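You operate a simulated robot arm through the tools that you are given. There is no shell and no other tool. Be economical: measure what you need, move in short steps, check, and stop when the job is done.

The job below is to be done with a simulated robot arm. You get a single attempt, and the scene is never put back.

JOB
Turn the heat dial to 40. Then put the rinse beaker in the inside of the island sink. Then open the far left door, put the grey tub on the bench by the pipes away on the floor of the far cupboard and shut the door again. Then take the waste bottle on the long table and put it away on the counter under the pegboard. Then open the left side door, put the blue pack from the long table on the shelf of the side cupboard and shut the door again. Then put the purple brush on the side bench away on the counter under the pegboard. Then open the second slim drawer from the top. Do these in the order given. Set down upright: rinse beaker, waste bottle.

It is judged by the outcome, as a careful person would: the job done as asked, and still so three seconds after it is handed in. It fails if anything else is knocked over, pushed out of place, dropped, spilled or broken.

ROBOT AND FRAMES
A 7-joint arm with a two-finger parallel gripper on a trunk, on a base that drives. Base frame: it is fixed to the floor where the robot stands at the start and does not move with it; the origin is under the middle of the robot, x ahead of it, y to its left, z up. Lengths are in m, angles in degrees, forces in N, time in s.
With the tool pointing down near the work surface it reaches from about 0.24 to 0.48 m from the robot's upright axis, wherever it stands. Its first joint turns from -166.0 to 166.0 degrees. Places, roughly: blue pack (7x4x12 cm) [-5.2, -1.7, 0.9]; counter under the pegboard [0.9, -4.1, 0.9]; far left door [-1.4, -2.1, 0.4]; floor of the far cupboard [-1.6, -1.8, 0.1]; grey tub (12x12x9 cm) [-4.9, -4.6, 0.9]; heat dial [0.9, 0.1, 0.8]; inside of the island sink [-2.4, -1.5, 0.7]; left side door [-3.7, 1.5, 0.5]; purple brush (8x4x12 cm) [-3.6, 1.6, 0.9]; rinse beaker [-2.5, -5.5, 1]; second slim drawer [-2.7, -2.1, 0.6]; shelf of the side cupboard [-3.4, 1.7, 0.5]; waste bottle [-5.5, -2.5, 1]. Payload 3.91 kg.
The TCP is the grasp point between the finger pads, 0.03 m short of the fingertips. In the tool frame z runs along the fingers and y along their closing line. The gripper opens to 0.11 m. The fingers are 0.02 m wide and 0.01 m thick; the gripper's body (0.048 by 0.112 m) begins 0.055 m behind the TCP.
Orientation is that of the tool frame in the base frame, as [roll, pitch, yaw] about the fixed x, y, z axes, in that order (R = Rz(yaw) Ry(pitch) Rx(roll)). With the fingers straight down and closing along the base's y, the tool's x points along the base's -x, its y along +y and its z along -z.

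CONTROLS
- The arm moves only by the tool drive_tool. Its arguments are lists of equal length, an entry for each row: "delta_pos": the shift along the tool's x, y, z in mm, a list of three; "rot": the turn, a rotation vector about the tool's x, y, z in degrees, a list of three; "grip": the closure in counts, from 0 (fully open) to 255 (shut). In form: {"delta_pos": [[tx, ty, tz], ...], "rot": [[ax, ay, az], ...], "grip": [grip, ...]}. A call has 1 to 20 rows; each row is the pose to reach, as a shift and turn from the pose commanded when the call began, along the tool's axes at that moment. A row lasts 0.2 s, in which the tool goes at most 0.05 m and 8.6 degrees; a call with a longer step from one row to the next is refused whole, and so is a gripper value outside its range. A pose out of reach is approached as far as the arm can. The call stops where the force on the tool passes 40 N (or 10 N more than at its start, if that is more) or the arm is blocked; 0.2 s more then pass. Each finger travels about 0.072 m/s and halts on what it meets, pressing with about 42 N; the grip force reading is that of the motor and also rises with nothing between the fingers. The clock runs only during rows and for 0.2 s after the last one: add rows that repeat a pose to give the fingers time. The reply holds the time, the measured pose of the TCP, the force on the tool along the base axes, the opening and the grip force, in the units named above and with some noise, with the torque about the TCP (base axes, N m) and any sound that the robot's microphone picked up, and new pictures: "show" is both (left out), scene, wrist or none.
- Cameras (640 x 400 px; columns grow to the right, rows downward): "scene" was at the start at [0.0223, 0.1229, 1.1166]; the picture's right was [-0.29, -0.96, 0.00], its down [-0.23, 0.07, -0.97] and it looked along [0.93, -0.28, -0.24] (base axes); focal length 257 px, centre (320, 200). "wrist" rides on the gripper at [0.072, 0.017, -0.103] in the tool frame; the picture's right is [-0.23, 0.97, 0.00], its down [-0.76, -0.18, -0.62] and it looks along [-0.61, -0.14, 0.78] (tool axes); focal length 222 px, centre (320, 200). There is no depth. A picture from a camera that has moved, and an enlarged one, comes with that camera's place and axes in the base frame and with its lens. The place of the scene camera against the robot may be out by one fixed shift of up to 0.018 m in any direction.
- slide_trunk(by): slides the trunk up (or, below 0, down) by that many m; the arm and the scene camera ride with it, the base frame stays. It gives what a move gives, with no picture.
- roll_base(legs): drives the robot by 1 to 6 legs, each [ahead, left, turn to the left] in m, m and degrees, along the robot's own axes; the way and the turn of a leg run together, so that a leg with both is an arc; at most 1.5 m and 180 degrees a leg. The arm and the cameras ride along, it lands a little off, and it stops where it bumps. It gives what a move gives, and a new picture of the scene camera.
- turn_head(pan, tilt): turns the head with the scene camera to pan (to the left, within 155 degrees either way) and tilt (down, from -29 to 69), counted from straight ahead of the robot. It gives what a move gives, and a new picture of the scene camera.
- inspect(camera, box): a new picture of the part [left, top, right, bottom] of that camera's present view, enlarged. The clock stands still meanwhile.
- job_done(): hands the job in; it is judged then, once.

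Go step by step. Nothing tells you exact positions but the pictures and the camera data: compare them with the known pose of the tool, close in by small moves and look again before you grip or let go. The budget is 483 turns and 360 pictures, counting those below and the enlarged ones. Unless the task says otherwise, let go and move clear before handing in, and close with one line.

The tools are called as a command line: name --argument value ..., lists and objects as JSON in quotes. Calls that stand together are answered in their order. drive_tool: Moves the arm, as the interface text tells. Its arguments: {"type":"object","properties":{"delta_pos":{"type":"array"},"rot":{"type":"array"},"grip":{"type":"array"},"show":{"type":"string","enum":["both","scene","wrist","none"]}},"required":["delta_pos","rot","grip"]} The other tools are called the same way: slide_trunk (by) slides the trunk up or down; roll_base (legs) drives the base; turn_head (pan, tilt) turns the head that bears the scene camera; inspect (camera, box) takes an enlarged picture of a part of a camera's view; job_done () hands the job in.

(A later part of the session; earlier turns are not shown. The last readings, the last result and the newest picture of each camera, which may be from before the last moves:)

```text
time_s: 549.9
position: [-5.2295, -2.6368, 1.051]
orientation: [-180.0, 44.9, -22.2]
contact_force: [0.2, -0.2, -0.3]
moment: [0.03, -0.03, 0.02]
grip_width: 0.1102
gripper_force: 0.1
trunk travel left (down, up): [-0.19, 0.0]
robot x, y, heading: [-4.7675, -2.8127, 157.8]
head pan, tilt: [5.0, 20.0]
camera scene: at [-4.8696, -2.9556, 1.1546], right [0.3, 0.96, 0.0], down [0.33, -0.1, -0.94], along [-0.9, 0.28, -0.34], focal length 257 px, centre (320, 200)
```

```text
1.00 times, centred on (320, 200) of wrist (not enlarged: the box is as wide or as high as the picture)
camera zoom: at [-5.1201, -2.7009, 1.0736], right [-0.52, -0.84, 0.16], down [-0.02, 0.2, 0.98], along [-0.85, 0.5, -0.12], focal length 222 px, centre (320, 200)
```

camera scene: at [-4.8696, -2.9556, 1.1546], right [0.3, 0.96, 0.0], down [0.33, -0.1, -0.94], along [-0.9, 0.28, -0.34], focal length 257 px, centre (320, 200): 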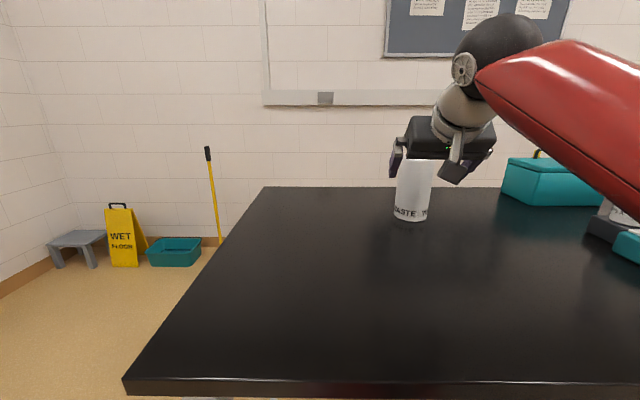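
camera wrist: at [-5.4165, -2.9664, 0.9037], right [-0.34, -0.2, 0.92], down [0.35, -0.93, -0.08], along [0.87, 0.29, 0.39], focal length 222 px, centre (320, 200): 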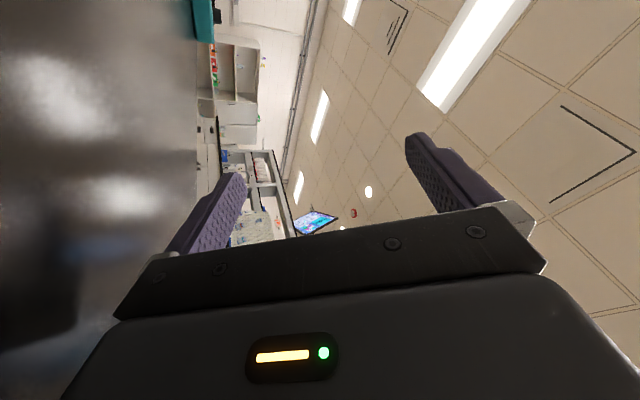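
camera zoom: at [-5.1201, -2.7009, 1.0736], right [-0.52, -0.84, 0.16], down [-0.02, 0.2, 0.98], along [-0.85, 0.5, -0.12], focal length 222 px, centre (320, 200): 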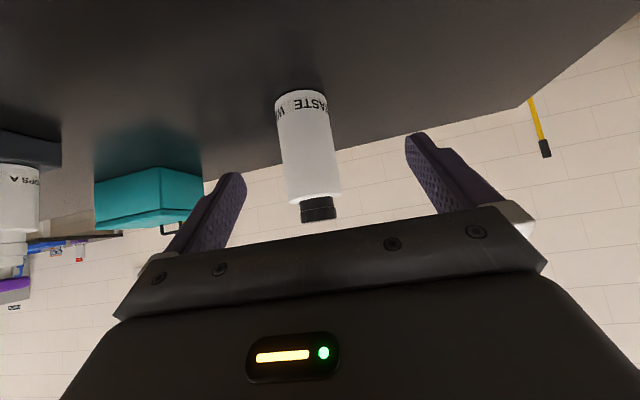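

drive_tool --delta_pos '[[-20, -10, 20], [-40, -20, 40], [-60, -31, 60], [-80, -31, 90], [-86, -31, 120], [-86, -31, 120]]' --rot '[[0, 0, 0], [0, 0, 0], [0, 0, 0], [0, 0, 0], [0, 0, 0], [0, 0, 0]]' --grip '[0, 0, 0, 0, 0, 0]'

```text
time_s: 551.3
position: [-5.3509, -2.5535, 1.0259]
orientation: [-180.0, 45.0, -22.2]
contact_force: [0.0, 0.2, 0.8]
moment: [0.03, -0.01, -0.02]
grip_width: 0.1101
gripper_force: 0.0
trunk travel left (down, up): [-0.19, 0.0]
robot x, y, heading: [-4.7698, -2.8165, 157.8]
head pan, tilt: [5.0, 20.0]
camera scene: at [-4.8696, -2.9556, 1.1546], right [0.3, 0.96, 0.0], down [0.33, -0.1, -0.94], along [-0.9, 0.28, -0.34], focal length 257 px, centre (320, 200)
camera wrist: at [-5.2435, -2.6172, 1.0489], right [-0.52, -0.84, 0.16], down [-0.02, 0.2, 0.98], along [-0.85, 0.5, -0.12], focal length 222 px, centre (320, 200)
```

scene: 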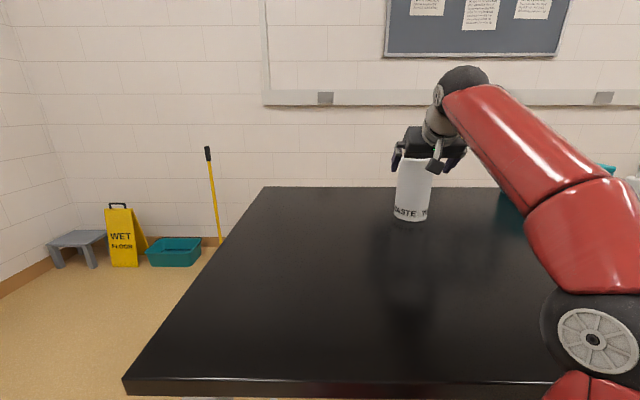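
wrist: 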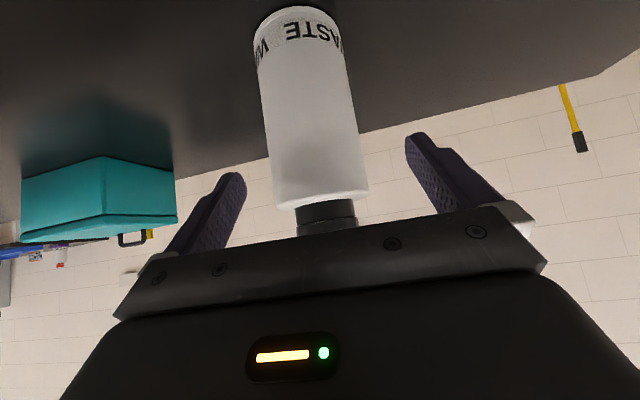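

The elbow is close to the table edge, so I retract the hand first and bring the base a bit closer instead of stretching.

drive_tool --delta_pos '[[20, 0, -20], [40, 0, -40], [60, 0, -60], [60, 0, -60]]' --rot '[[0, 0, 0], [0, 0, 0], [0, 0, 0], [0, 0, 0]]' --grip '[0, 0, 0, 0]' --show "none"

roll_base --legs '[[0.08, 0, 0]]'

turn_head --pan -20 --tilt 60

```text
time_s: 552.3
position: [-5.2737, -2.5844, 1.0272]
orientation: [-179.9, 45.0, -22.3]
contact_force: [0.2, 0.1, 0.6]
moment: [0.02, 0.03, -0.02]
grip_width: 0.1099
gripper_force: 0.2
trunk travel left (down, up): [-0.19, 0.0]
robot x, y, heading: [-4.7719, -2.8101, 158.0]
head pan, tilt: [5.0, 20.0]
```

```text
time_s: 553.3
position: [-5.3465, -2.5541, 1.0276]
orientation: [-180.0, 45.1, -22.3]
contact_force: [0.2, -0.2, 0.7]
moment: [-0.03, 0.0, -0.02]
grip_width: 0.1101
gripper_force: 0.1
trunk travel left (down, up): [-0.19, 0.0]
robot x, y, heading: [-4.8473, -2.7848, 157.8]
head pan, tilt: [5.0, 20.0]
camera scene: at [-4.9436, -2.9254, 1.1546], right [0.3, 0.96, 0.0], down [0.33, -0.1, -0.94], along [-0.9, 0.28, -0.34], focal length 257 px, centre (320, 200)
```

scene: 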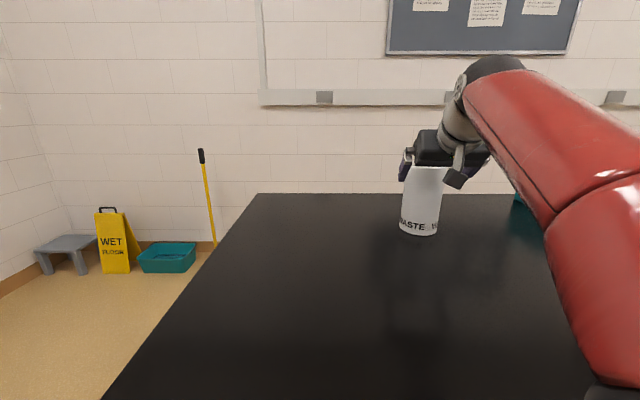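

```text
time_s: 554.4
position: [-5.3473, -2.5545, 1.0269]
orientation: [180.0, 45.0, -22.3]
contact_force: [0.0, 0.3, -0.1]
moment: [0.01, -0.01, 0.0]
grip_width: 0.1099
gripper_force: 0.1
trunk travel left (down, up): [-0.19, 0.0]
robot x, y, heading: [-4.8483, -2.7862, 157.5]
head pan, tilt: [-20.0, 60.0]
camera scene: at [-4.9041, -2.9081, 1.0965], right [0.67, 0.74, 0.0], down [0.64, -0.58, -0.5], along [-0.37, 0.34, -0.87], focal length 257 px, centre (320, 200)
```

scene: 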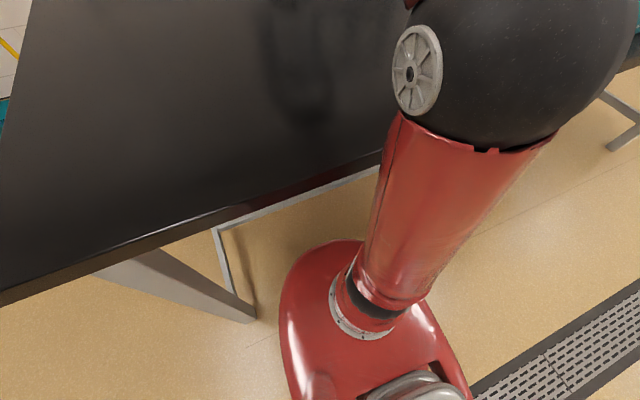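

From the west aisle the bottle is only ~0.25 m from the table edge, so I'll approach from there with a short reach. I back off and drive round.

roll_base --legs '[[-0.4, 0, 0], [0, 0, 112], [0.85, 0, 0], [0, 0, -90], [1.45, 0, 0], [0, 0, -111]]'

roll_base --legs '[[0, 0.4, 0]]'

```text
time_s: 581.0
position: [-5.7019, -3.2767, 1.027]
orientation: [180.0, 45.0, -112.0]
contact_force: [0.3, -0.5, 0.4]
moment: [0.01, -0.02, 0.0]
grip_width: 0.1098
gripper_force: 0.0
trunk travel left (down, up): [-0.19, 0.0]
robot x, y, heading: [-5.9336, -3.7828, 68.2]
head pan, tilt: [-20.0, 60.0]
camera scene: at [-6.0562, -3.732, 1.0965], right [0.74, -0.67, 0.0], down [-0.58, -0.64, -0.5], along [0.33, 0.37, -0.87], focal length 257 px, centre (320, 200)
```

scene: 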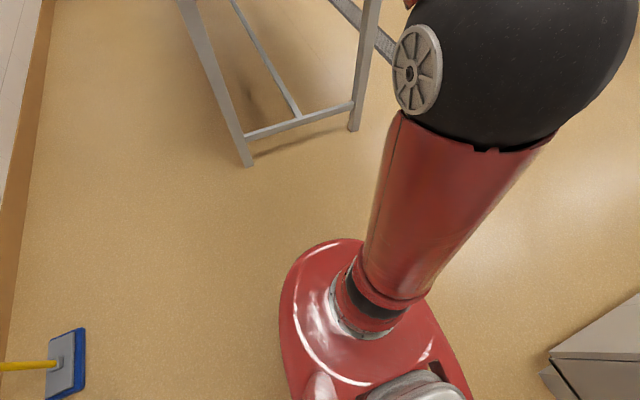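

```text
time_s: 583.5
position: [-6.07, -3.1277, 1.0273]
orientation: [179.9, 45.0, -112.3]
contact_force: [0.4, 0.4, 0.1]
moment: [-0.02, -0.03, 0.02]
grip_width: 0.1101
gripper_force: 0.1
trunk travel left (down, up): [-0.19, 0.0]
robot x, y, heading: [-6.299, -3.6335, 67.7]
head pan, tilt: [-20.0, 60.0]
camera scene: at [-6.4263, -3.5821, 1.0965], right [0.74, -0.67, 0.0], down [-0.58, -0.64, -0.5], along [0.34, 0.37, -0.87], focal length 257 px, centre (320, 200)
```

scene: 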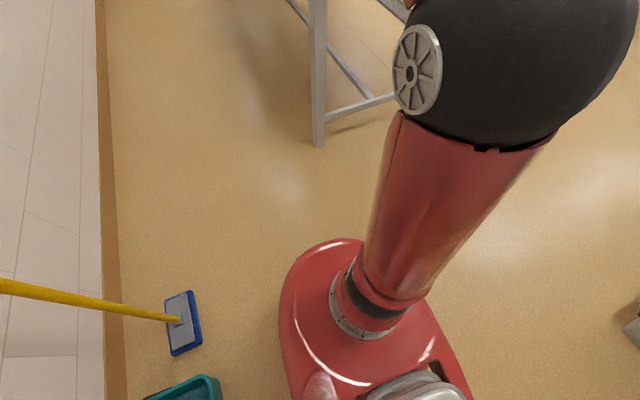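

roll_base --legs '[[0.1, 0.08, 0], [0.95, 0, 1], [0, 0, -90]]'

turn_head --pan 10 --tilt 25

```text
time_s: 593.1
position: [-5.4845, -2.8532, 1.0257]
orientation: [180.0, 45.0, 158.5]
contact_force: [-0.1, 0.5, -0.2]
moment: [0.02, -0.01, 0.0]
grip_width: 0.1102
gripper_force: 0.0
trunk travel left (down, up): [-0.19, 0.0]
robot x, y, heading: [-5.9894, -2.631, -21.3]
head pan, tilt: [-20.0, 60.0]
camera scene: at [-5.9452, -2.5135, 1.0965], right [-0.66, -0.75, 0.0], down [-0.65, 0.57, -0.5], along [0.38, -0.33, -0.87], focal length 257 px, centre (320, 200)
```

scene: 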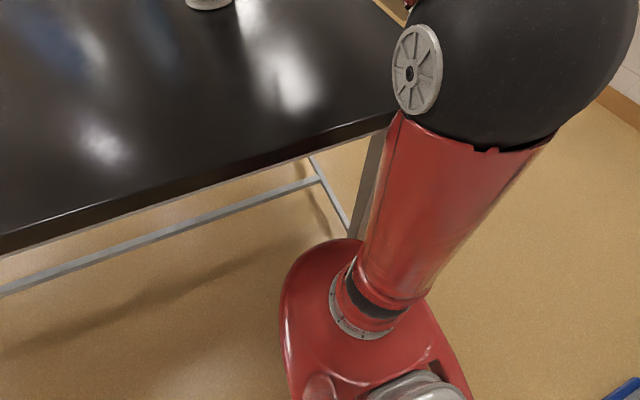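

```text
time_s: 594.1
position: [-5.4832, -2.8527, 1.0267]
orientation: [179.9, 45.0, 158.6]
contact_force: [-0.6, 0.6, -0.5]
moment: [0.0, -0.02, 0.01]
grip_width: 0.1102
gripper_force: 0.1
trunk travel left (down, up): [-0.19, 0.0]
robot x, y, heading: [-5.9888, -2.6281, -21.6]
head pan, tilt: [10.0, 25.0]
camera scene: at [-5.905, -2.4877, 1.1465], right [-0.2, -0.98, 0.0], down [-0.42, 0.08, -0.91], along [0.89, -0.18, -0.42], focal length 257 px, centre (320, 200)
```

scene: 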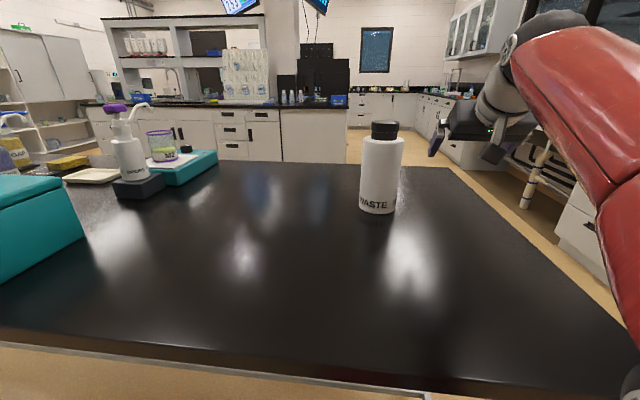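

The bottle now reads at about (-5.41,-2.72), still upright (I likely nudged it while turning). I retract, shift left, and look with the wrist camera.

drive_tool --delta_pos '[[28, 0, -28], [56, 0, -56], [84, 0, -84], [106, 0, -106], [106, 45, -106], [106, 90, -106], [106, 135, -106], [106, 150, -106], [106, 150, -106]]' --rot '[[0, 0, 0], [0, 0, 0], [0, 0, 0], [0, 0, 0], [0, 0, 0], [0, 0, 0], [0, 0, 0], [0, 0, 0], [0, 0, 0]]' --grip '[0, 0, 0, 0, 0, 0, 0, 0, 0]' --show "wrist"

```text
time_s: 596.1
position: [-5.5658, -2.6597, 1.0242]
orientation: [179.9, 44.5, 158.3]
contact_force: [-0.2, -0.3, 0.1]
moment: [0.0, -0.03, -0.03]
grip_width: 0.1102
gripper_force: 0.1
trunk travel left (down, up): [-0.19, 0.0]
robot x, y, heading: [-5.9871, -2.6348, -21.4]
head pan, tilt: [10.0, 25.0]
camera wrist: at [-5.6752, -2.5998, 1.0483], right [0.51, 0.85, 0.16], down [0.03, -0.21, 0.98], along [0.86, -0.49, -0.13], focal length 222 px, centre (320, 200)
```

wrist: 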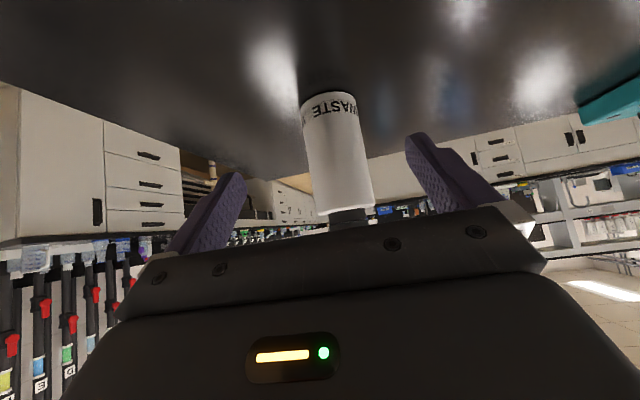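

drive_tool --delta_pos '[[-30, 15, 20], [-60, 15, 50], [-80, 15, 85], [-84, 15, 120], [-84, 15, 150], [-84, 15, 166], [-84, 15, 166]]' --rot '[[0, 0, 0], [0, 0, 0], [0, 0, 0], [0, 0, 0], [0, 0, 0], [0, 0, 0], [0, 0, 0]]' --grip '[0, 0, 0, 0, 0, 0, 0]'

```text
time_s: 597.7
position: [-5.3972, -2.7084, 0.9685]
orientation: [-180.0, 44.9, 158.5]
contact_force: [-0.2, -0.6, 0.0]
moment: [0.02, -0.04, 0.01]
grip_width: 0.1101
gripper_force: 0.1
trunk travel left (down, up): [-0.19, 0.0]
robot x, y, heading: [-5.9936, -2.6338, -21.6]
head pan, tilt: [10.0, 25.0]
camera scene: at [-5.9049, -2.4876, 1.1465], right [-0.2, -0.98, 0.0], down [-0.41, 0.08, -0.91], along [0.89, -0.18, -0.42], focal length 257 px, centre (320, 200)
camera wrist: at [-5.5069, -2.6489, 0.9912], right [0.51, 0.85, 0.16], down [0.03, -0.2, 0.98], along [0.86, -0.49, -0.12], focal length 222 px, centre (320, 200)
```

scene: 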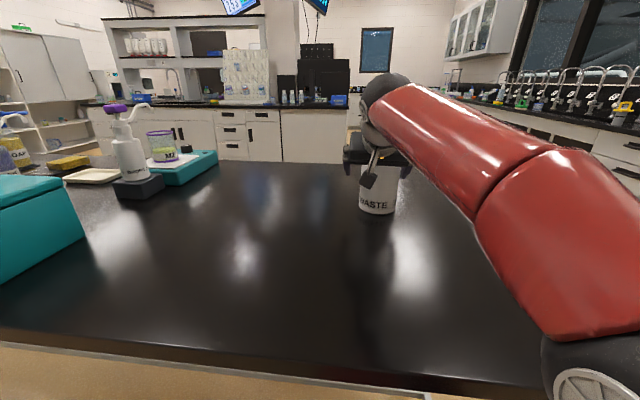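
wrist: 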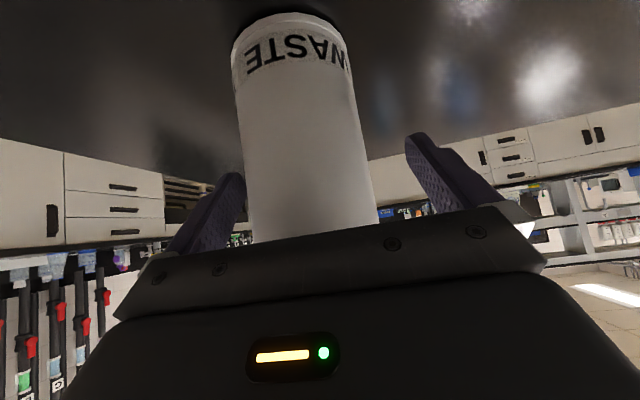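

drive_tool --delta_pos '[[0, -4, 0], [0, -4, 0], [0, -4, 0], [0, -4, 0], [0, -4, 0]]' --rot '[[0, 0, 0], [0, 0, 0], [0, 0, 0], [0, 0, 0], [0, 0, 0]]' --grip '[30, 60, 90, 130, 130]' --show "none"

drive_tool --delta_pos '[[-8, 0, -8], [-20, 0, -20], [-35, 0, -35], [-50, 0, -50], [-65, 0, -65], [-75, 0, -75], [-75, 0, -75]]' --rot '[[0, 0, 0], [0, 0, 0], [0, 0, 0], [0, 0, 0], [0, 0, 0], [0, 0, 0], [0, 0, 0]]' --grip '[130, 130, 130, 130, 130, 130, 130]' --show "scene"

```text
time_s: 598.9
position: [-5.3987, -2.7115, 0.9693]
orientation: [180.0, 44.9, 158.5]
contact_force: [-1.6, -1.4, 0.3]
moment: [0.0, 0.01, -0.03]
grip_width: 0.0809
gripper_force: 41.9
trunk travel left (down, up): [-0.19, 0.0]
robot x, y, heading: [-5.9908, -2.6314, -21.2]
head pan, tilt: [10.0, 25.0]
```

```text
time_s: 600.5
position: [-5.3987, -2.7137, 1.0745]
orientation: [-179.9, 44.9, 158.5]
contact_force: [0.9, -0.8, -6.2]
moment: [0.09, 0.23, 0.04]
grip_width: 0.0788
gripper_force: 41.7
trunk travel left (down, up): [-0.19, 0.0]
robot x, y, heading: [-5.988, -2.6301, -21.5]
head pan, tilt: [10.0, 25.0]
camera scene: at [-5.9045, -2.4877, 1.1465], right [-0.2, -0.98, 0.0], down [-0.41, 0.08, -0.91], along [0.89, -0.18, -0.42], focal length 257 px, centre (320, 200)
```

scene: 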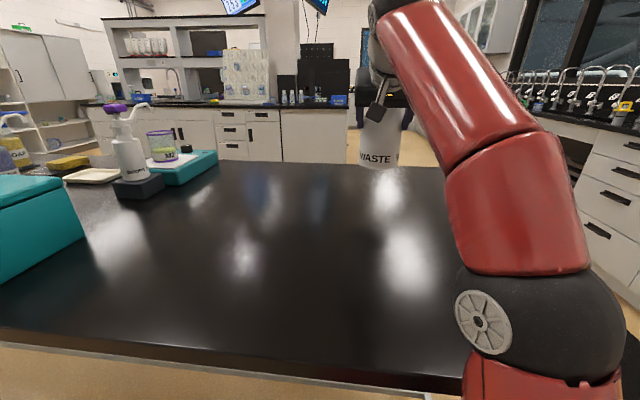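

Waste bottle is held upright. I leave the aisle and carry it to the pegboard counter.

drive_tool --delta_pos '[[23, 0, -23], [46, 0, -46], [69, 0, -69], [92, 0, -92], [92, 0, -92]]' --rot '[[0, 0, 0], [0, 0, 0], [0, 0, 0], [0, 0, 0], [0, 0, 0]]' --grip '[130, 130, 130, 130, 130]' --show "none"

roll_base --legs '[[-0.05, 0, 0], [0, 0, 90], [-1.0, 0.02, 0], [0, -0.42, 0], [0, 0, -60], [1.5, 0, -20]]'

```text
time_s: 601.7
position: [-5.5188, -2.6646, 1.0748]
orientation: [-180.0, 44.7, 158.5]
contact_force: [0.2, 0.1, -7.1]
moment: [0.07, 0.24, 0.0]
grip_width: 0.0784
gripper_force: 42.0
trunk travel left (down, up): [-0.19, 0.0]
robot x, y, heading: [-5.9869, -2.6297, -21.7]
head pan, tilt: [10.0, 25.0]
```

```text
time_s: 623.1
position: [-4.0798, -3.7245, 1.0745]
orientation: [179.9, 44.9, 167.1]
contact_force: [-0.4, -0.7, -5.9]
moment: [0.04, 0.23, -0.01]
grip_width: 0.076
gripper_force: 42.1
trunk travel left (down, up): [-0.19, 0.0]
robot x, y, heading: [-4.5476, -3.7652, -12.5]
head pan, tilt: [10.0, 25.0]
camera scene: at [-4.4876, -3.6066, 1.1465], right [-0.05, -1.0, 0.0], down [-0.42, 0.02, -0.91], along [0.91, -0.04, -0.42], focal length 257 px, centre (320, 200)
```

scene: 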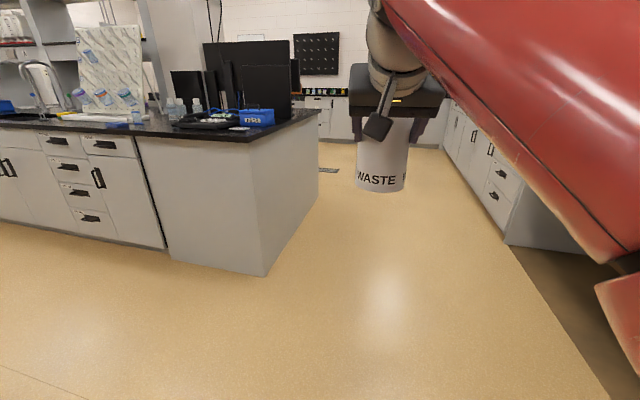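

roll_base --legs '[[1.5, 0, -3], [1.2, 0, 0], [0, 0, 30], [1.1, 0, 0]]'

inspect --camera "wrist" --box '[0, 0, 640, 400]'

```text
time_s: 643.0
position: [-0.4606, -3.9054, 1.0746]
orientation: [180.0, 44.9, -165.3]
contact_force: [0.6, 0.5, -6.5]
moment: [-0.07, 0.25, -0.02]
grip_width: 0.0744
gripper_force: 42.2
trunk travel left (down, up): [-0.19, 0.0]
robot x, y, heading: [-0.8623, -4.1565, 15.0]
head pan, tilt: [10.0, 25.0]
camera scene: at [-0.8799, -3.9859, 1.1465], right [0.42, -0.91, 0.0], down [-0.38, -0.18, -0.91], along [0.82, 0.38, -0.42], focal length 257 px, centre (320, 200)
```

scene: 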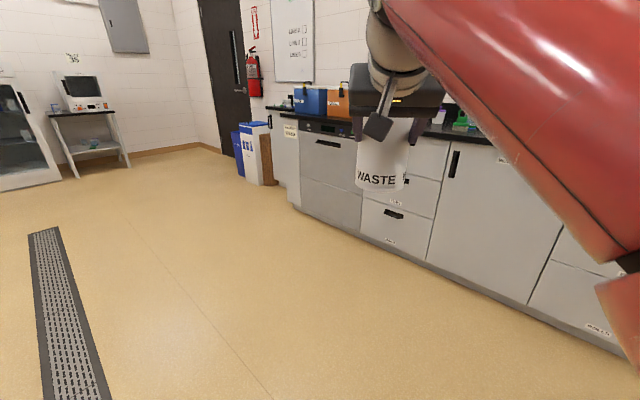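

```text
1.00 times, centred on (320, 200) of wrist (not enlarged: the box is as wide or as high as the picture)
camera zoom: at [-0.5855, -3.9216, 1.0971], right [-0.09, 0.98, 0.16], down [0.14, -0.15, 0.98], along [0.99, 0.11, -0.13], focal length 222 px, centre (320, 200)
```

zoom: 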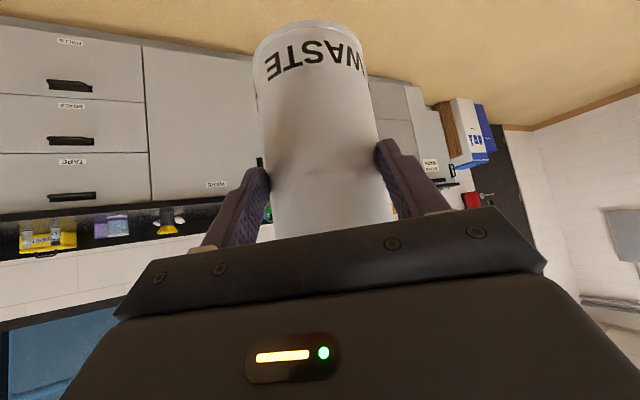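

turn_head --pan 35 --tilt 12

turn_head --pan -75 --tilt 15

```text
time_s: 643.9
position: [-0.4626, -3.9052, 1.0739]
orientation: [-180.0, 45.0, -165.3]
contact_force: [0.1, 0.4, -6.0]
moment: [-0.07, 0.24, -0.01]
grip_width: 0.0739
gripper_force: 41.5
trunk travel left (down, up): [-0.19, 0.0]
robot x, y, heading: [-0.8599, -4.1536, 15.1]
head pan, tilt: [35.0, 12.0]
camera scene: at [-0.9033, -3.9534, 1.1676], right [0.76, -0.65, 0.0], down [-0.13, -0.16, -0.98], along [0.63, 0.75, -0.21], focal length 257 px, centre (320, 200)
```

scene: 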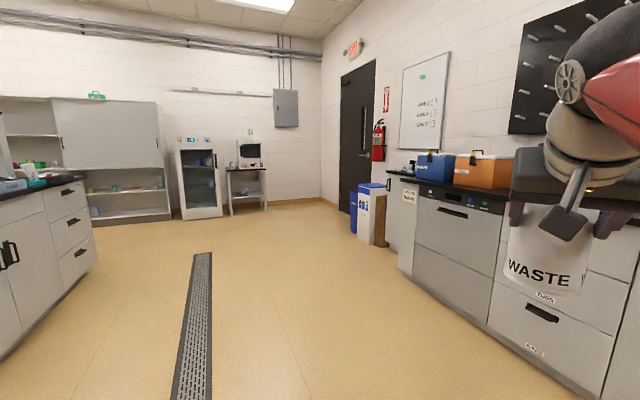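

```text
time_s: 645.7
position: [-0.4605, -3.9061, 1.0743]
orientation: [180.0, 45.0, -165.3]
contact_force: [-0.4, -0.1, -6.4]
moment: [-0.06, 0.24, 0.02]
grip_width: 0.0737
gripper_force: 41.9
trunk travel left (down, up): [-0.19, 0.0]
robot x, y, heading: [-0.8619, -4.1554, 15.1]
head pan, tilt: [-75.0, 15.0]
camera scene: at [-0.9171, -4.1056, 1.1628], right [-0.87, -0.5, 0.0], down [-0.13, 0.22, -0.97], along [0.48, -0.84, -0.26], focal length 257 px, centre (320, 200)
```

scene: 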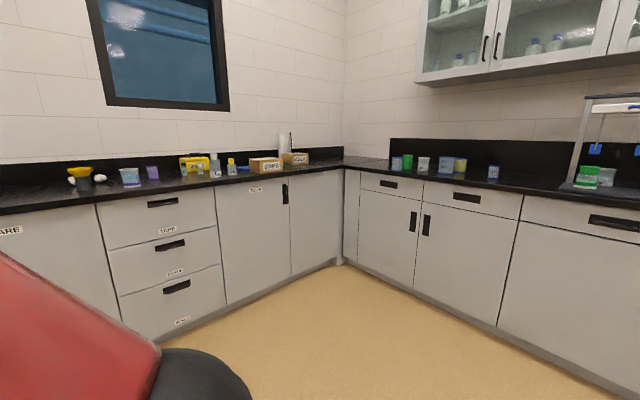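

roll_base --legs '[[0, 0, -34], [0, 0.556, 0], [0.65, 0, 0]]'

turn_head --pan 20 --tilt 18

```text
time_s: 653.8
position: [0.403, -3.8512, 1.0737]
orientation: [180.0, 44.9, 161.2]
contact_force: [0.6, 0.6, -6.3]
moment: [0.08, 0.26, -0.01]
grip_width: 0.0731
gripper_force: 42.0
trunk travel left (down, up): [-0.19, 0.0]
robot x, y, heading: [-0.066, -3.8401, -18.8]
head pan, tilt: [-75.0, 15.0]
camera scene: at [-0.0871, -3.7707, 1.1628], right [-1.0, 0.06, 0.0], down [0.02, 0.26, -0.97], along [-0.06, -0.96, -0.26], focal length 257 px, centre (320, 200)
```

scene: 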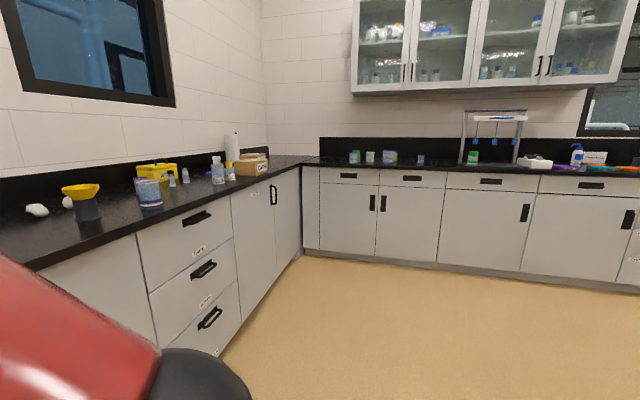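

```text
time_s: 655.5
position: [0.4024, -3.8511, 1.0746]
orientation: [-180.0, 44.9, 161.2]
contact_force: [0.5, 0.8, -5.9]
moment: [0.07, 0.27, -0.03]
grip_width: 0.0726
gripper_force: 42.0
trunk travel left (down, up): [-0.19, 0.0]
robot x, y, heading: [-0.07, -3.8402, -18.8]
head pan, tilt: [20.0, 18.0]
camera scene: at [0.0122, -3.6754, 1.1578], right [0.02, -1.0, 0.0], down [-0.31, -0.01, -0.95], along [0.95, 0.02, -0.31], focal length 257 px, centre (320, 200)
```

scene: 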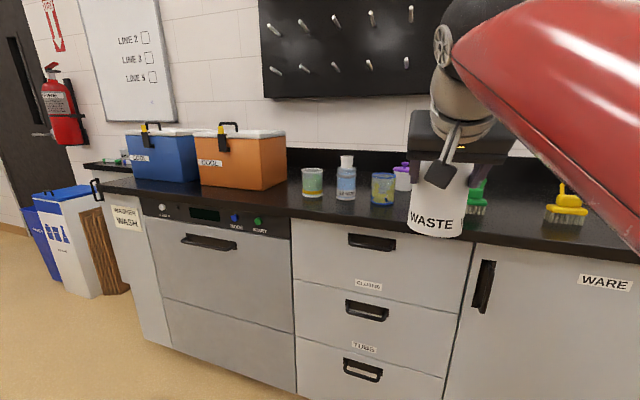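

roll_base --legs '[[0.22, -0.012, 0]]'

inspect --camera "wrist" --box '[0, 0, 640, 400]'

```text
time_s: 657.1
position: [0.608, -3.9337, 1.0746]
orientation: [-180.0, 44.9, 161.1]
contact_force: [0.3, 0.1, -6.8]
moment: [0.1, 0.27, 0.0]
grip_width: 0.0724
gripper_force: 41.9
trunk travel left (down, up): [-0.19, 0.0]
robot x, y, heading: [0.1404, -3.9201, -18.6]
head pan, tilt: [20.0, 18.0]
camera scene: at [0.2181, -3.7576, 1.1578], right [0.02, -1.0, 0.0], down [-0.31, -0.01, -0.95], along [0.95, 0.02, -0.31], focal length 257 px, centre (320, 200)
```

scene: 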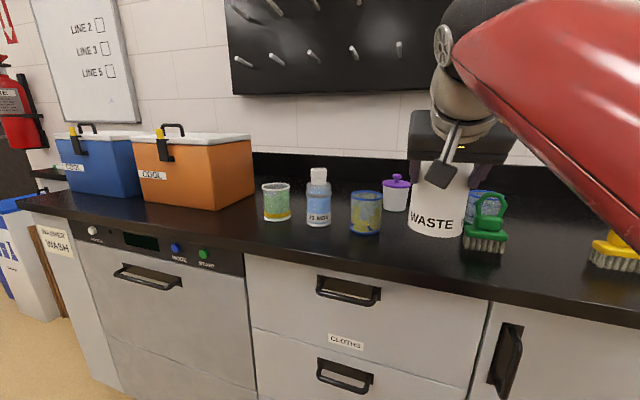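

```text
1.00 times, centred on (320, 200) of wrist (not enlarged: the box is as wide or as high as the picture)
camera zoom: at [0.4965, -3.878, 1.0971], right [0.47, 0.87, 0.16], down [0.04, -0.2, 0.98], along [0.88, -0.45, -0.13], focal length 222 px, centre (320, 200)
```

zoom: 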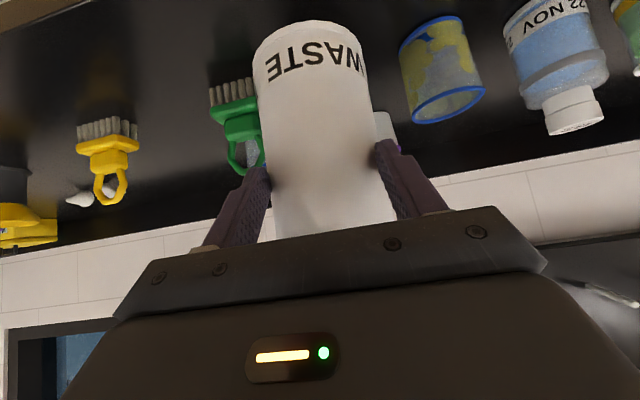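

drive_tool --delta_pos '[[-20, 3, 20], [-40, 6, 40], [-59, 7, 59], [-45, 7, 73], [-31, 7, 87], [-17, 7, 101], [-17, 7, 101]]' --rot '[[0, 0, 0], [0, 0, 0], [0, 0, 0], [0, 0, 0], [0, 0, 0], [0, 0, 0], [0, 0, 0]]' --grip '[130, 130, 130, 130, 130, 130, 130]' --show "scene"

drive_tool --delta_pos '[[3, 0, 3], [6, 0, 6], [9, 0, 9], [12, 0, 12], [15, 0, 15], [18, 0, 18], [21, 0, 21]]' --rot '[[0, 0, 0], [0, 0, 0], [0, 0, 0], [0, 0, 0], [0, 0, 0], [0, 0, 0], [0, 0, 0]]' --grip '[130, 130, 130, 130, 130, 130, 130]' --show "scene"

```text
time_s: 658.8
position: [0.6899, -3.9539, 1.0141]
orientation: [180.0, 44.9, 161.2]
contact_force: [-0.2, 0.5, -6.2]
moment: [0.09, 0.25, 0.0]
grip_width: 0.0722
gripper_force: 42.0
trunk travel left (down, up): [-0.19, 0.0]
robot x, y, heading: [0.1382, -3.919, -18.6]
head pan, tilt: [20.0, 18.0]
camera scene: at [0.2183, -3.7576, 1.1578], right [0.02, -1.0, 0.0], down [-0.31, -0.01, -0.95], along [0.95, 0.02, -0.31], focal length 257 px, centre (320, 200)
```

scene: 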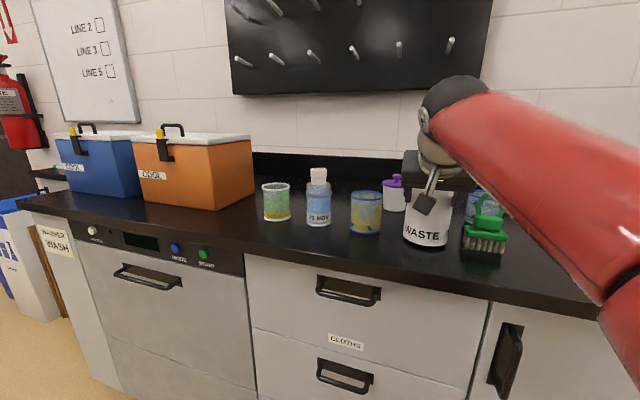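

```text
time_s: 660.4
position: [0.6896, -3.9542, 0.9832]
orientation: [-179.9, 44.6, 161.2]
contact_force: [0.3, 0.2, 0.1]
moment: [-0.01, -0.01, -0.03]
grip_width: 0.0538
gripper_force: 0.1
trunk travel left (down, up): [-0.19, 0.0]
robot x, y, heading: [0.1385, -3.9219, -18.4]
head pan, tilt: [20.0, 18.0]
camera scene: at [0.218, -3.7576, 1.1577], right [0.02, -1.0, 0.0], down [-0.31, -0.01, -0.95], along [0.95, 0.02, -0.31], focal length 257 px, centre (320, 200)
```

scene: 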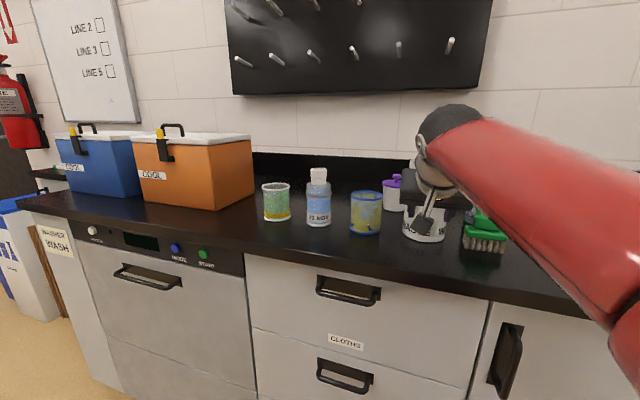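

inspect --camera "wrist" --box '[0, 0, 640, 400]'

inspect --camera "scene" --box '[340, 140, 540, 265]'

```text
1.00 times, centred on (320, 200) of wrist (not enlarged: the box is as wide or as high as the picture)
camera zoom: at [0.5776, -3.8987, 1.0068], right [0.47, 0.87, 0.16], down [0.04, -0.2, 0.98], along [0.88, -0.45, -0.13], focal length 222 px, centre (320, 200)
```

zoom: 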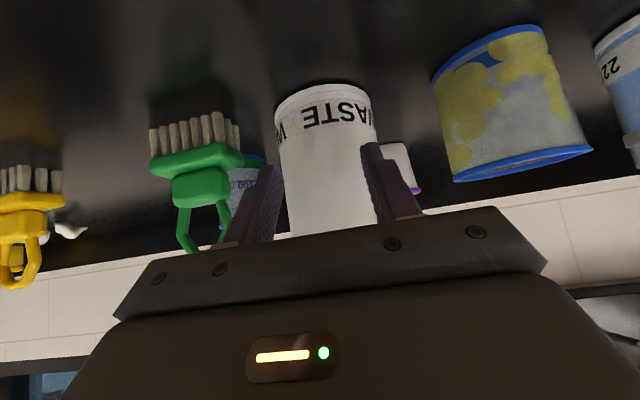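

```text
3.20 times, centred on (440, 202) of scene
camera zoom: at [0.218, -3.7576, 1.1577], right [0.02, -1.0, 0.0], down [-0.31, -0.01, -0.95], along [0.95, 0.02, -0.31], focal length 822 px, centre (-64, 192)
```

zoom: 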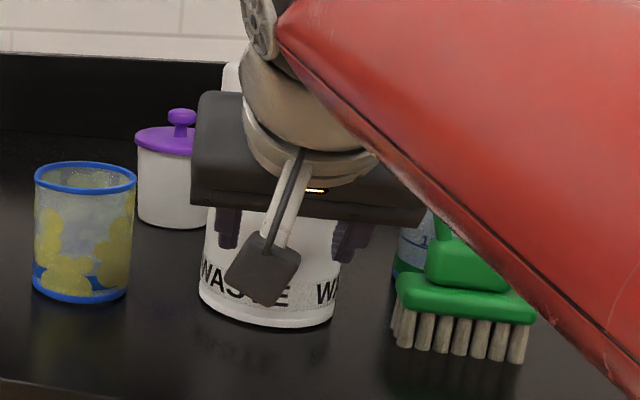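

The bottle popped forward off the pads but stands upright on the counter. I retreat straight back and check.

drive_tool --delta_pos '[[0, 0, -15], [0, 0, -40], [0, 0, -80], [0, 0, -110], [0, 0, -110]]' --rot '[[0, 0, 0], [0, 0, 0], [0, 0, 0], [0, 0, 0], [0, 0, 0]]' --grip '[130, 130, 130, 130, 130]' --show "none"

roll_base --legs '[[-0.4, 0, 0]]'

inspect --camera "scene" --box '[300, 120, 540, 270]'

```text
time_s: 661.5
position: [0.6151, -3.928, 1.0631]
orientation: [180.0, 44.9, 161.1]
contact_force: [-0.6, -0.6, 0.1]
moment: [-0.02, -0.01, -0.01]
grip_width: 0.0539
gripper_force: 0.1
trunk travel left (down, up): [-0.19, 0.0]
robot x, y, heading: [0.1388, -3.9191, -18.5]
head pan, tilt: [20.0, 18.0]
```

```text
time_s: 664.0
position: [0.2403, -3.8016, 1.0626]
orientation: [-180.0, 44.9, 161.0]
contact_force: [-1.1, 0.5, -0.5]
moment: [-0.02, 0.0, 0.02]
grip_width: 0.0538
gripper_force: 0.1
trunk travel left (down, up): [-0.19, 0.0]
robot x, y, heading: [-0.2369, -3.7956, -18.8]
head pan, tilt: [20.0, 18.0]
camera scene: at [-0.1573, -3.63, 1.1579], right [0.02, -1.0, 0.0], down [-0.31, -0.01, -0.95], along [0.95, 0.02, -0.31], focal length 257 px, centre (320, 200)
```

scene: 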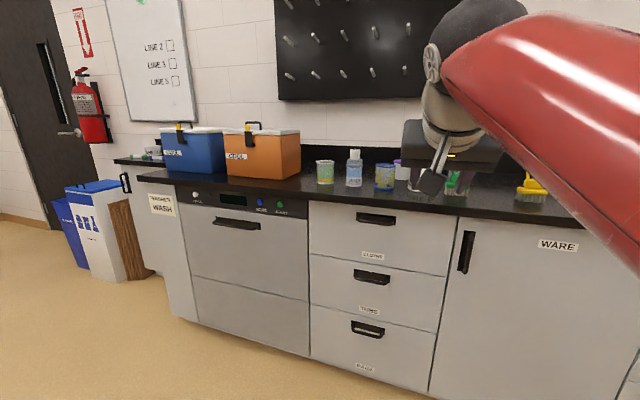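

```text
2.67 times, centred on (420, 195) of scene
camera zoom: at [-0.1573, -3.63, 1.1579], right [0.02, -1.0, 0.0], down [-0.31, -0.01, -0.95], along [0.95, 0.02, -0.31], focal length 685 px, centre (53, 213)
```

zoom: 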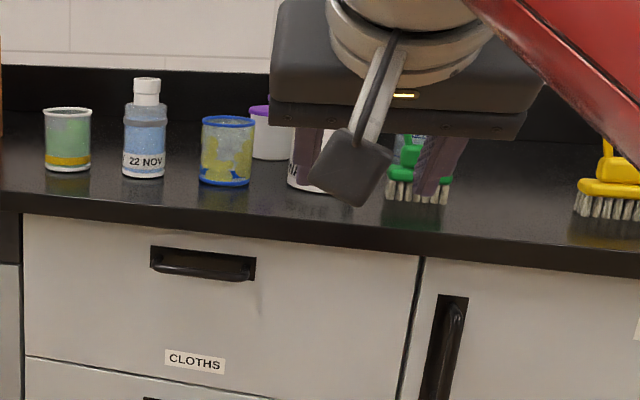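

roll_base --legs '[[0, 0, 109], [1.5, 0, 0], [1.5, 0, 0], [0.35, 0, 0], [0, 0, 75], [1.4, 0, 0]]'

roll_base --legs '[[1.45, 0, 0], [0, 0, -93]]'

turn_head --pan 20 --tilt 25

```text
time_s: 694.7
position: [-2.0496, -0.1102, 1.0631]
orientation: [-180.0, 44.9, -15.2]
contact_force: [0.2, -0.3, 0.8]
moment: [0.0, 0.0, 0.01]
grip_width: 0.0538
gripper_force: 0.1
trunk travel left (down, up): [-0.19, 0.0]
robot x, y, heading: [-1.57, -0.0851, 165.0]
head pan, tilt: [20.0, 18.0]
camera scene: at [-1.6549, -0.2621, 1.1579], right [-0.09, 1.0, 0.0], down [0.31, 0.03, -0.95], along [-0.95, -0.08, -0.31], focal length 257 px, centre (320, 200)
```

scene: 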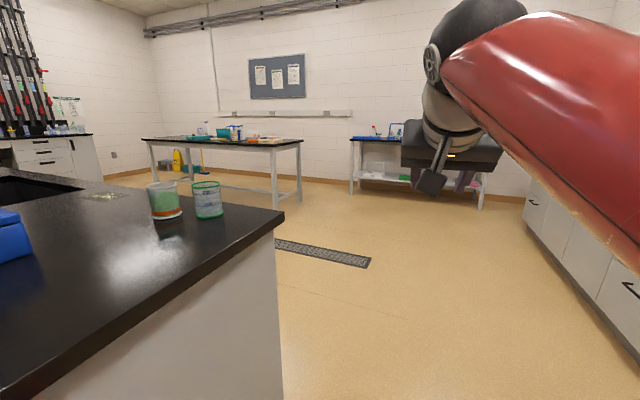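

```text
time_s: 705.8
position: [-2.9528, 0.7572, 1.0629]
orientation: [-180.0, 44.9, -108.4]
contact_force: [0.3, -0.8, 1.0]
moment: [0.02, 0.03, -0.05]
grip_width: 0.0539
gripper_force: 0.0
trunk travel left (down, up): [-0.19, 0.0]
robot x, y, heading: [-2.9555, 0.2789, 71.8]
head pan, tilt: [20.0, 18.0]
camera scene: at [-3.131, 0.3612, 1.1579], right [1.0, 0.03, 0.0], down [0.01, -0.31, -0.95], along [-0.03, 0.95, -0.31], focal length 257 px, centre (320, 200)
```

scene: 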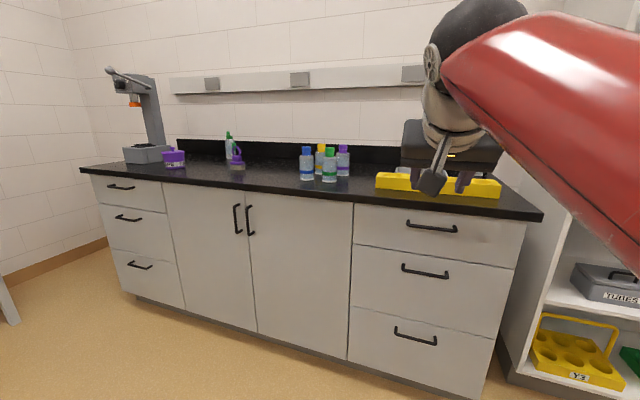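

```text
time_s: 706.5
position: [-2.9525, 0.7576, 1.0638]
orientation: [179.9, 44.9, -108.4]
contact_force: [0.3, -0.1, -0.1]
moment: [-0.02, -0.03, -0.02]
grip_width: 0.054
gripper_force: 0.0
trunk travel left (down, up): [-0.19, 0.0]
robot x, y, heading: [-2.9594, 0.2814, 71.3]
head pan, tilt: [20.0, 25.0]
camera scene: at [-3.131, 0.36, 1.1466], right [1.0, 0.03, 0.0], down [0.01, -0.42, -0.91], along [-0.03, 0.91, -0.42], focal length 257 px, centre (320, 200)
```

scene: 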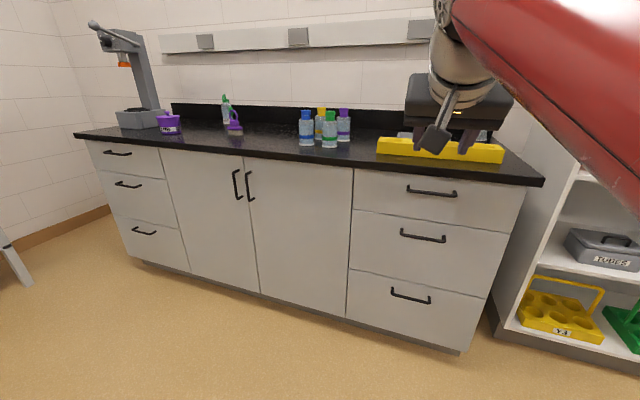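

I see the side bench: door pair with bar handles; left bar ≈(-3.53,1.41,0.73), hinge ≈(-3.91,1.53). Tool to horizontal, then align.

drive_tool --delta_pos '[[14, 0, 38], [28, 0, 75], [42, 0, 113], [56, 0, 151], [71, 0, 188], [85, 0, 226], [99, 0, 264], [113, 0, 301], [127, 0, 339], [127, 0, 339]]' --rot '[[0, -5, 0], [0, -10, 0], [0, -15, 0], [0, -20, 0], [0, -25, 0], [0, -30, 0], [0, -35, 0], [0, -40, 0], [0, -45, 0], [0, -45, 0]]' --grip '[110, 110, 110, 110, 110, 110, 110, 110, 110, 110]' --show "none"

roll_base --legs '[[0, 0.25, 0]]'

inspect --camera "wrist" --box '[0, 0, 640, 400]'

```text
time_s: 708.7
position: [-2.9064, 0.8984, 0.7312]
orientation: [-178.5, 89.9, -107.0]
contact_force: [-0.2, 0.0, 0.2]
moment: [-0.03, 0.05, 0.0]
grip_width: 0.0627
gripper_force: 0.1
trunk travel left (down, up): [-0.19, 0.0]
robot x, y, heading: [-2.9559, 0.2822, 71.5]
head pan, tilt: [20.0, 25.0]
```

```text
time_s: 710.5
position: [-3.1421, 0.9762, 0.7323]
orientation: [-165.5, 89.9, -93.9]
contact_force: [-0.6, 0.0, -0.7]
moment: [0.02, -0.02, 0.02]
grip_width: 0.0628
gripper_force: 0.1
trunk travel left (down, up): [-0.19, 0.0]
robot x, y, heading: [-3.1898, 0.3589, 71.5]
head pan, tilt: [20.0, 25.0]
camera scene: at [-3.3667, 0.4379, 1.1465], right [1.0, 0.03, 0.0], down [0.01, -0.42, -0.91], along [-0.03, 0.91, -0.42], focal length 257 px, centre (320, 200)
```

scene: 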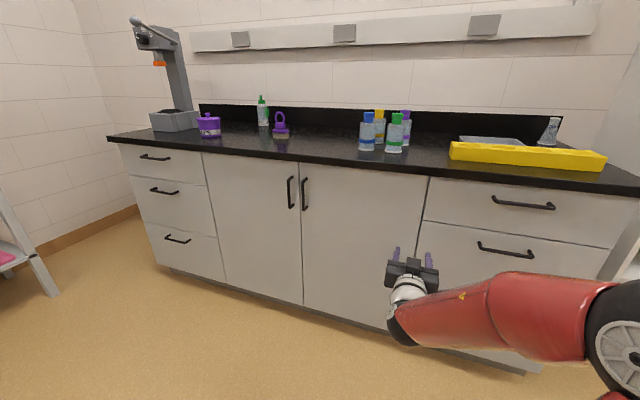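

```text
1.00 times, centred on (320, 200) of wrist (not enlarged: the box is as wide or as high as the picture)
camera zoom: at [-3.1907, 0.8824, 0.6616], right [-0.92, 0.31, 0.23], down [-0.03, -0.65, 0.76], along [0.38, 0.7, 0.61], focal length 222 px, centre (320, 200)
```

zoom: 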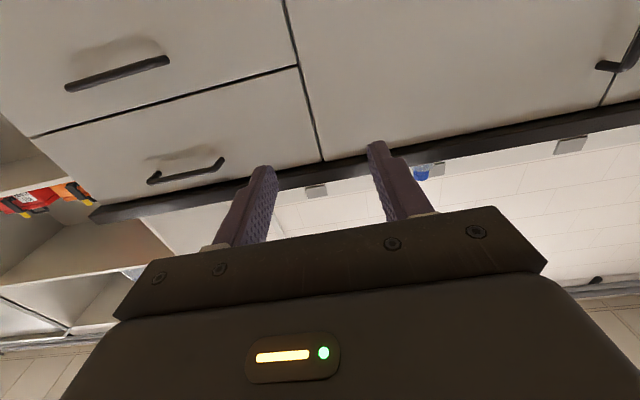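

roll_base --legs '[[0, 0.464, 0], [0.12, 0, 0]]'

drive_tool --delta_pos '[[-15, 0, 0], [-15, 0, 0]]' --rot '[[0, 0, 0], [0, 0, 0]]' --grip '[110, 110]' --show "wrist"

```text
time_s: 714.1
position: [-3.5442, 1.2371, 0.733]
orientation: [-164.6, 89.9, -93.1]
contact_force: [0.2, -0.2, -0.1]
moment: [0.01, 0.01, -0.01]
grip_width: 0.0627
gripper_force: 0.0
trunk travel left (down, up): [-0.19, 0.0]
robot x, y, heading: [-3.5941, 0.619, 71.6]
head pan, tilt: [20.0, 25.0]
camera scene: at [-3.7699, 0.698, 1.1465], right [1.0, 0.03, 0.0], down [0.01, -0.42, -0.91], along [-0.03, 0.91, -0.42], focal length 257 px, centre (320, 200)
```

scene: 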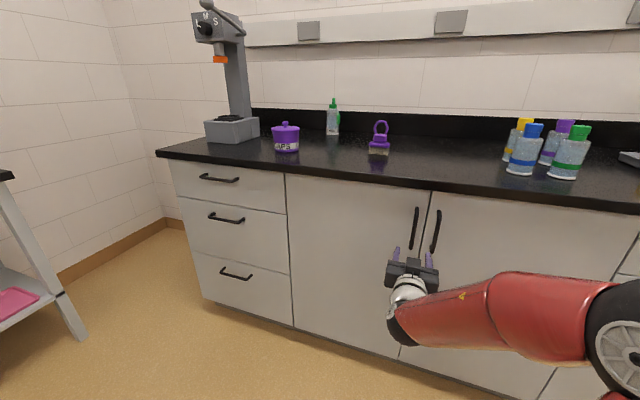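

```text
time_s: 714.7
position: [-3.5448, 1.2364, 0.748]
orientation: [-168.5, 89.9, -97.0]
contact_force: [-0.9, 0.1, -0.1]
moment: [0.03, -0.02, -0.01]
grip_width: 0.0626
gripper_force: 0.1
trunk travel left (down, up): [-0.19, 0.0]
robot x, y, heading: [-3.5955, 0.6169, 71.7]
head pan, tilt: [20.0, 25.0]
camera wrist: at [-3.5932, 1.1424, 0.6765], right [-0.92, 0.31, 0.23], down [-0.03, -0.65, 0.76], along [0.38, 0.7, 0.61], focal length 222 px, centre (320, 200)
```

wrist: 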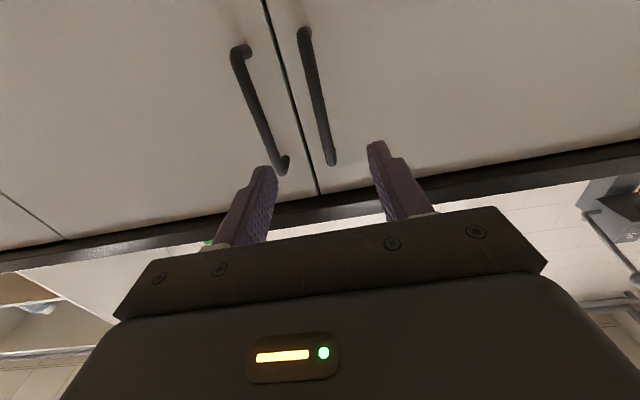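

drive_tool --delta_pos '[[0, 0, 30], [0, 0, 60], [0, 0, 80], [0, 0, 90], [0, 0, 97], [0, 0, 104], [0, 0, 110]]' --rot '[[0, 0, 0], [0, 0, 0], [0, 0, 0], [0, 0, 0], [0, 0, 0], [0, 0, 0], [0, 0, 0]]' --grip '[110, 110, 110, 110, 110, 110, 110]' --show "wrist"

```text
time_s: 716.3
position: [-3.509, 1.3409, 0.7478]
orientation: [-172.9, 89.9, -101.4]
contact_force: [-0.3, -0.3, 0.2]
moment: [-0.02, 0.03, 0.05]
grip_width: 0.0626
gripper_force: 0.0
trunk travel left (down, up): [-0.19, 0.0]
robot x, y, heading: [-3.5963, 0.6216, 71.5]
head pan, tilt: [20.0, 25.0]
camera wrist: at [-3.5579, 1.2467, 0.6761], right [-0.92, 0.31, 0.23], down [-0.03, -0.65, 0.76], along [0.38, 0.7, 0.61], focal length 222 px, centre (320, 200)
```

wrist: 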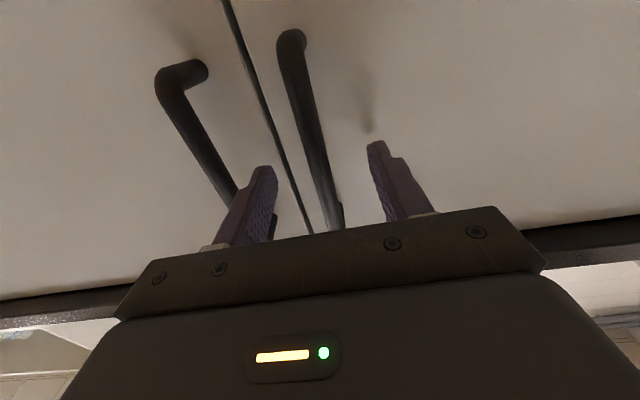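

Bar is between the fingers; close.

drive_tool --delta_pos '[[0, 0, 0], [0, 0, 0], [0, 0, 0], [0, 0, 0], [0, 0, 0]]' --rot '[[0, 0, 0], [0, 0, 0], [0, 0, 0], [0, 0, 0], [0, 0, 0]]' --grip '[160, 210, 255, 255, 255]' --show "none"

```text
time_s: 717.5
position: [-3.5113, 1.3413, 0.7467]
orientation: [-156.4, 89.9, -84.7]
contact_force: [-7.8, 3.3, 0.2]
moment: [-0.03, 0.09, 0.13]
grip_width: 0.0116
gripper_force: 44.9
trunk travel left (down, up): [-0.19, 0.0]
robot x, y, heading: [-3.5967, 0.6183, 71.5]
head pan, tilt: [20.0, 25.0]
```

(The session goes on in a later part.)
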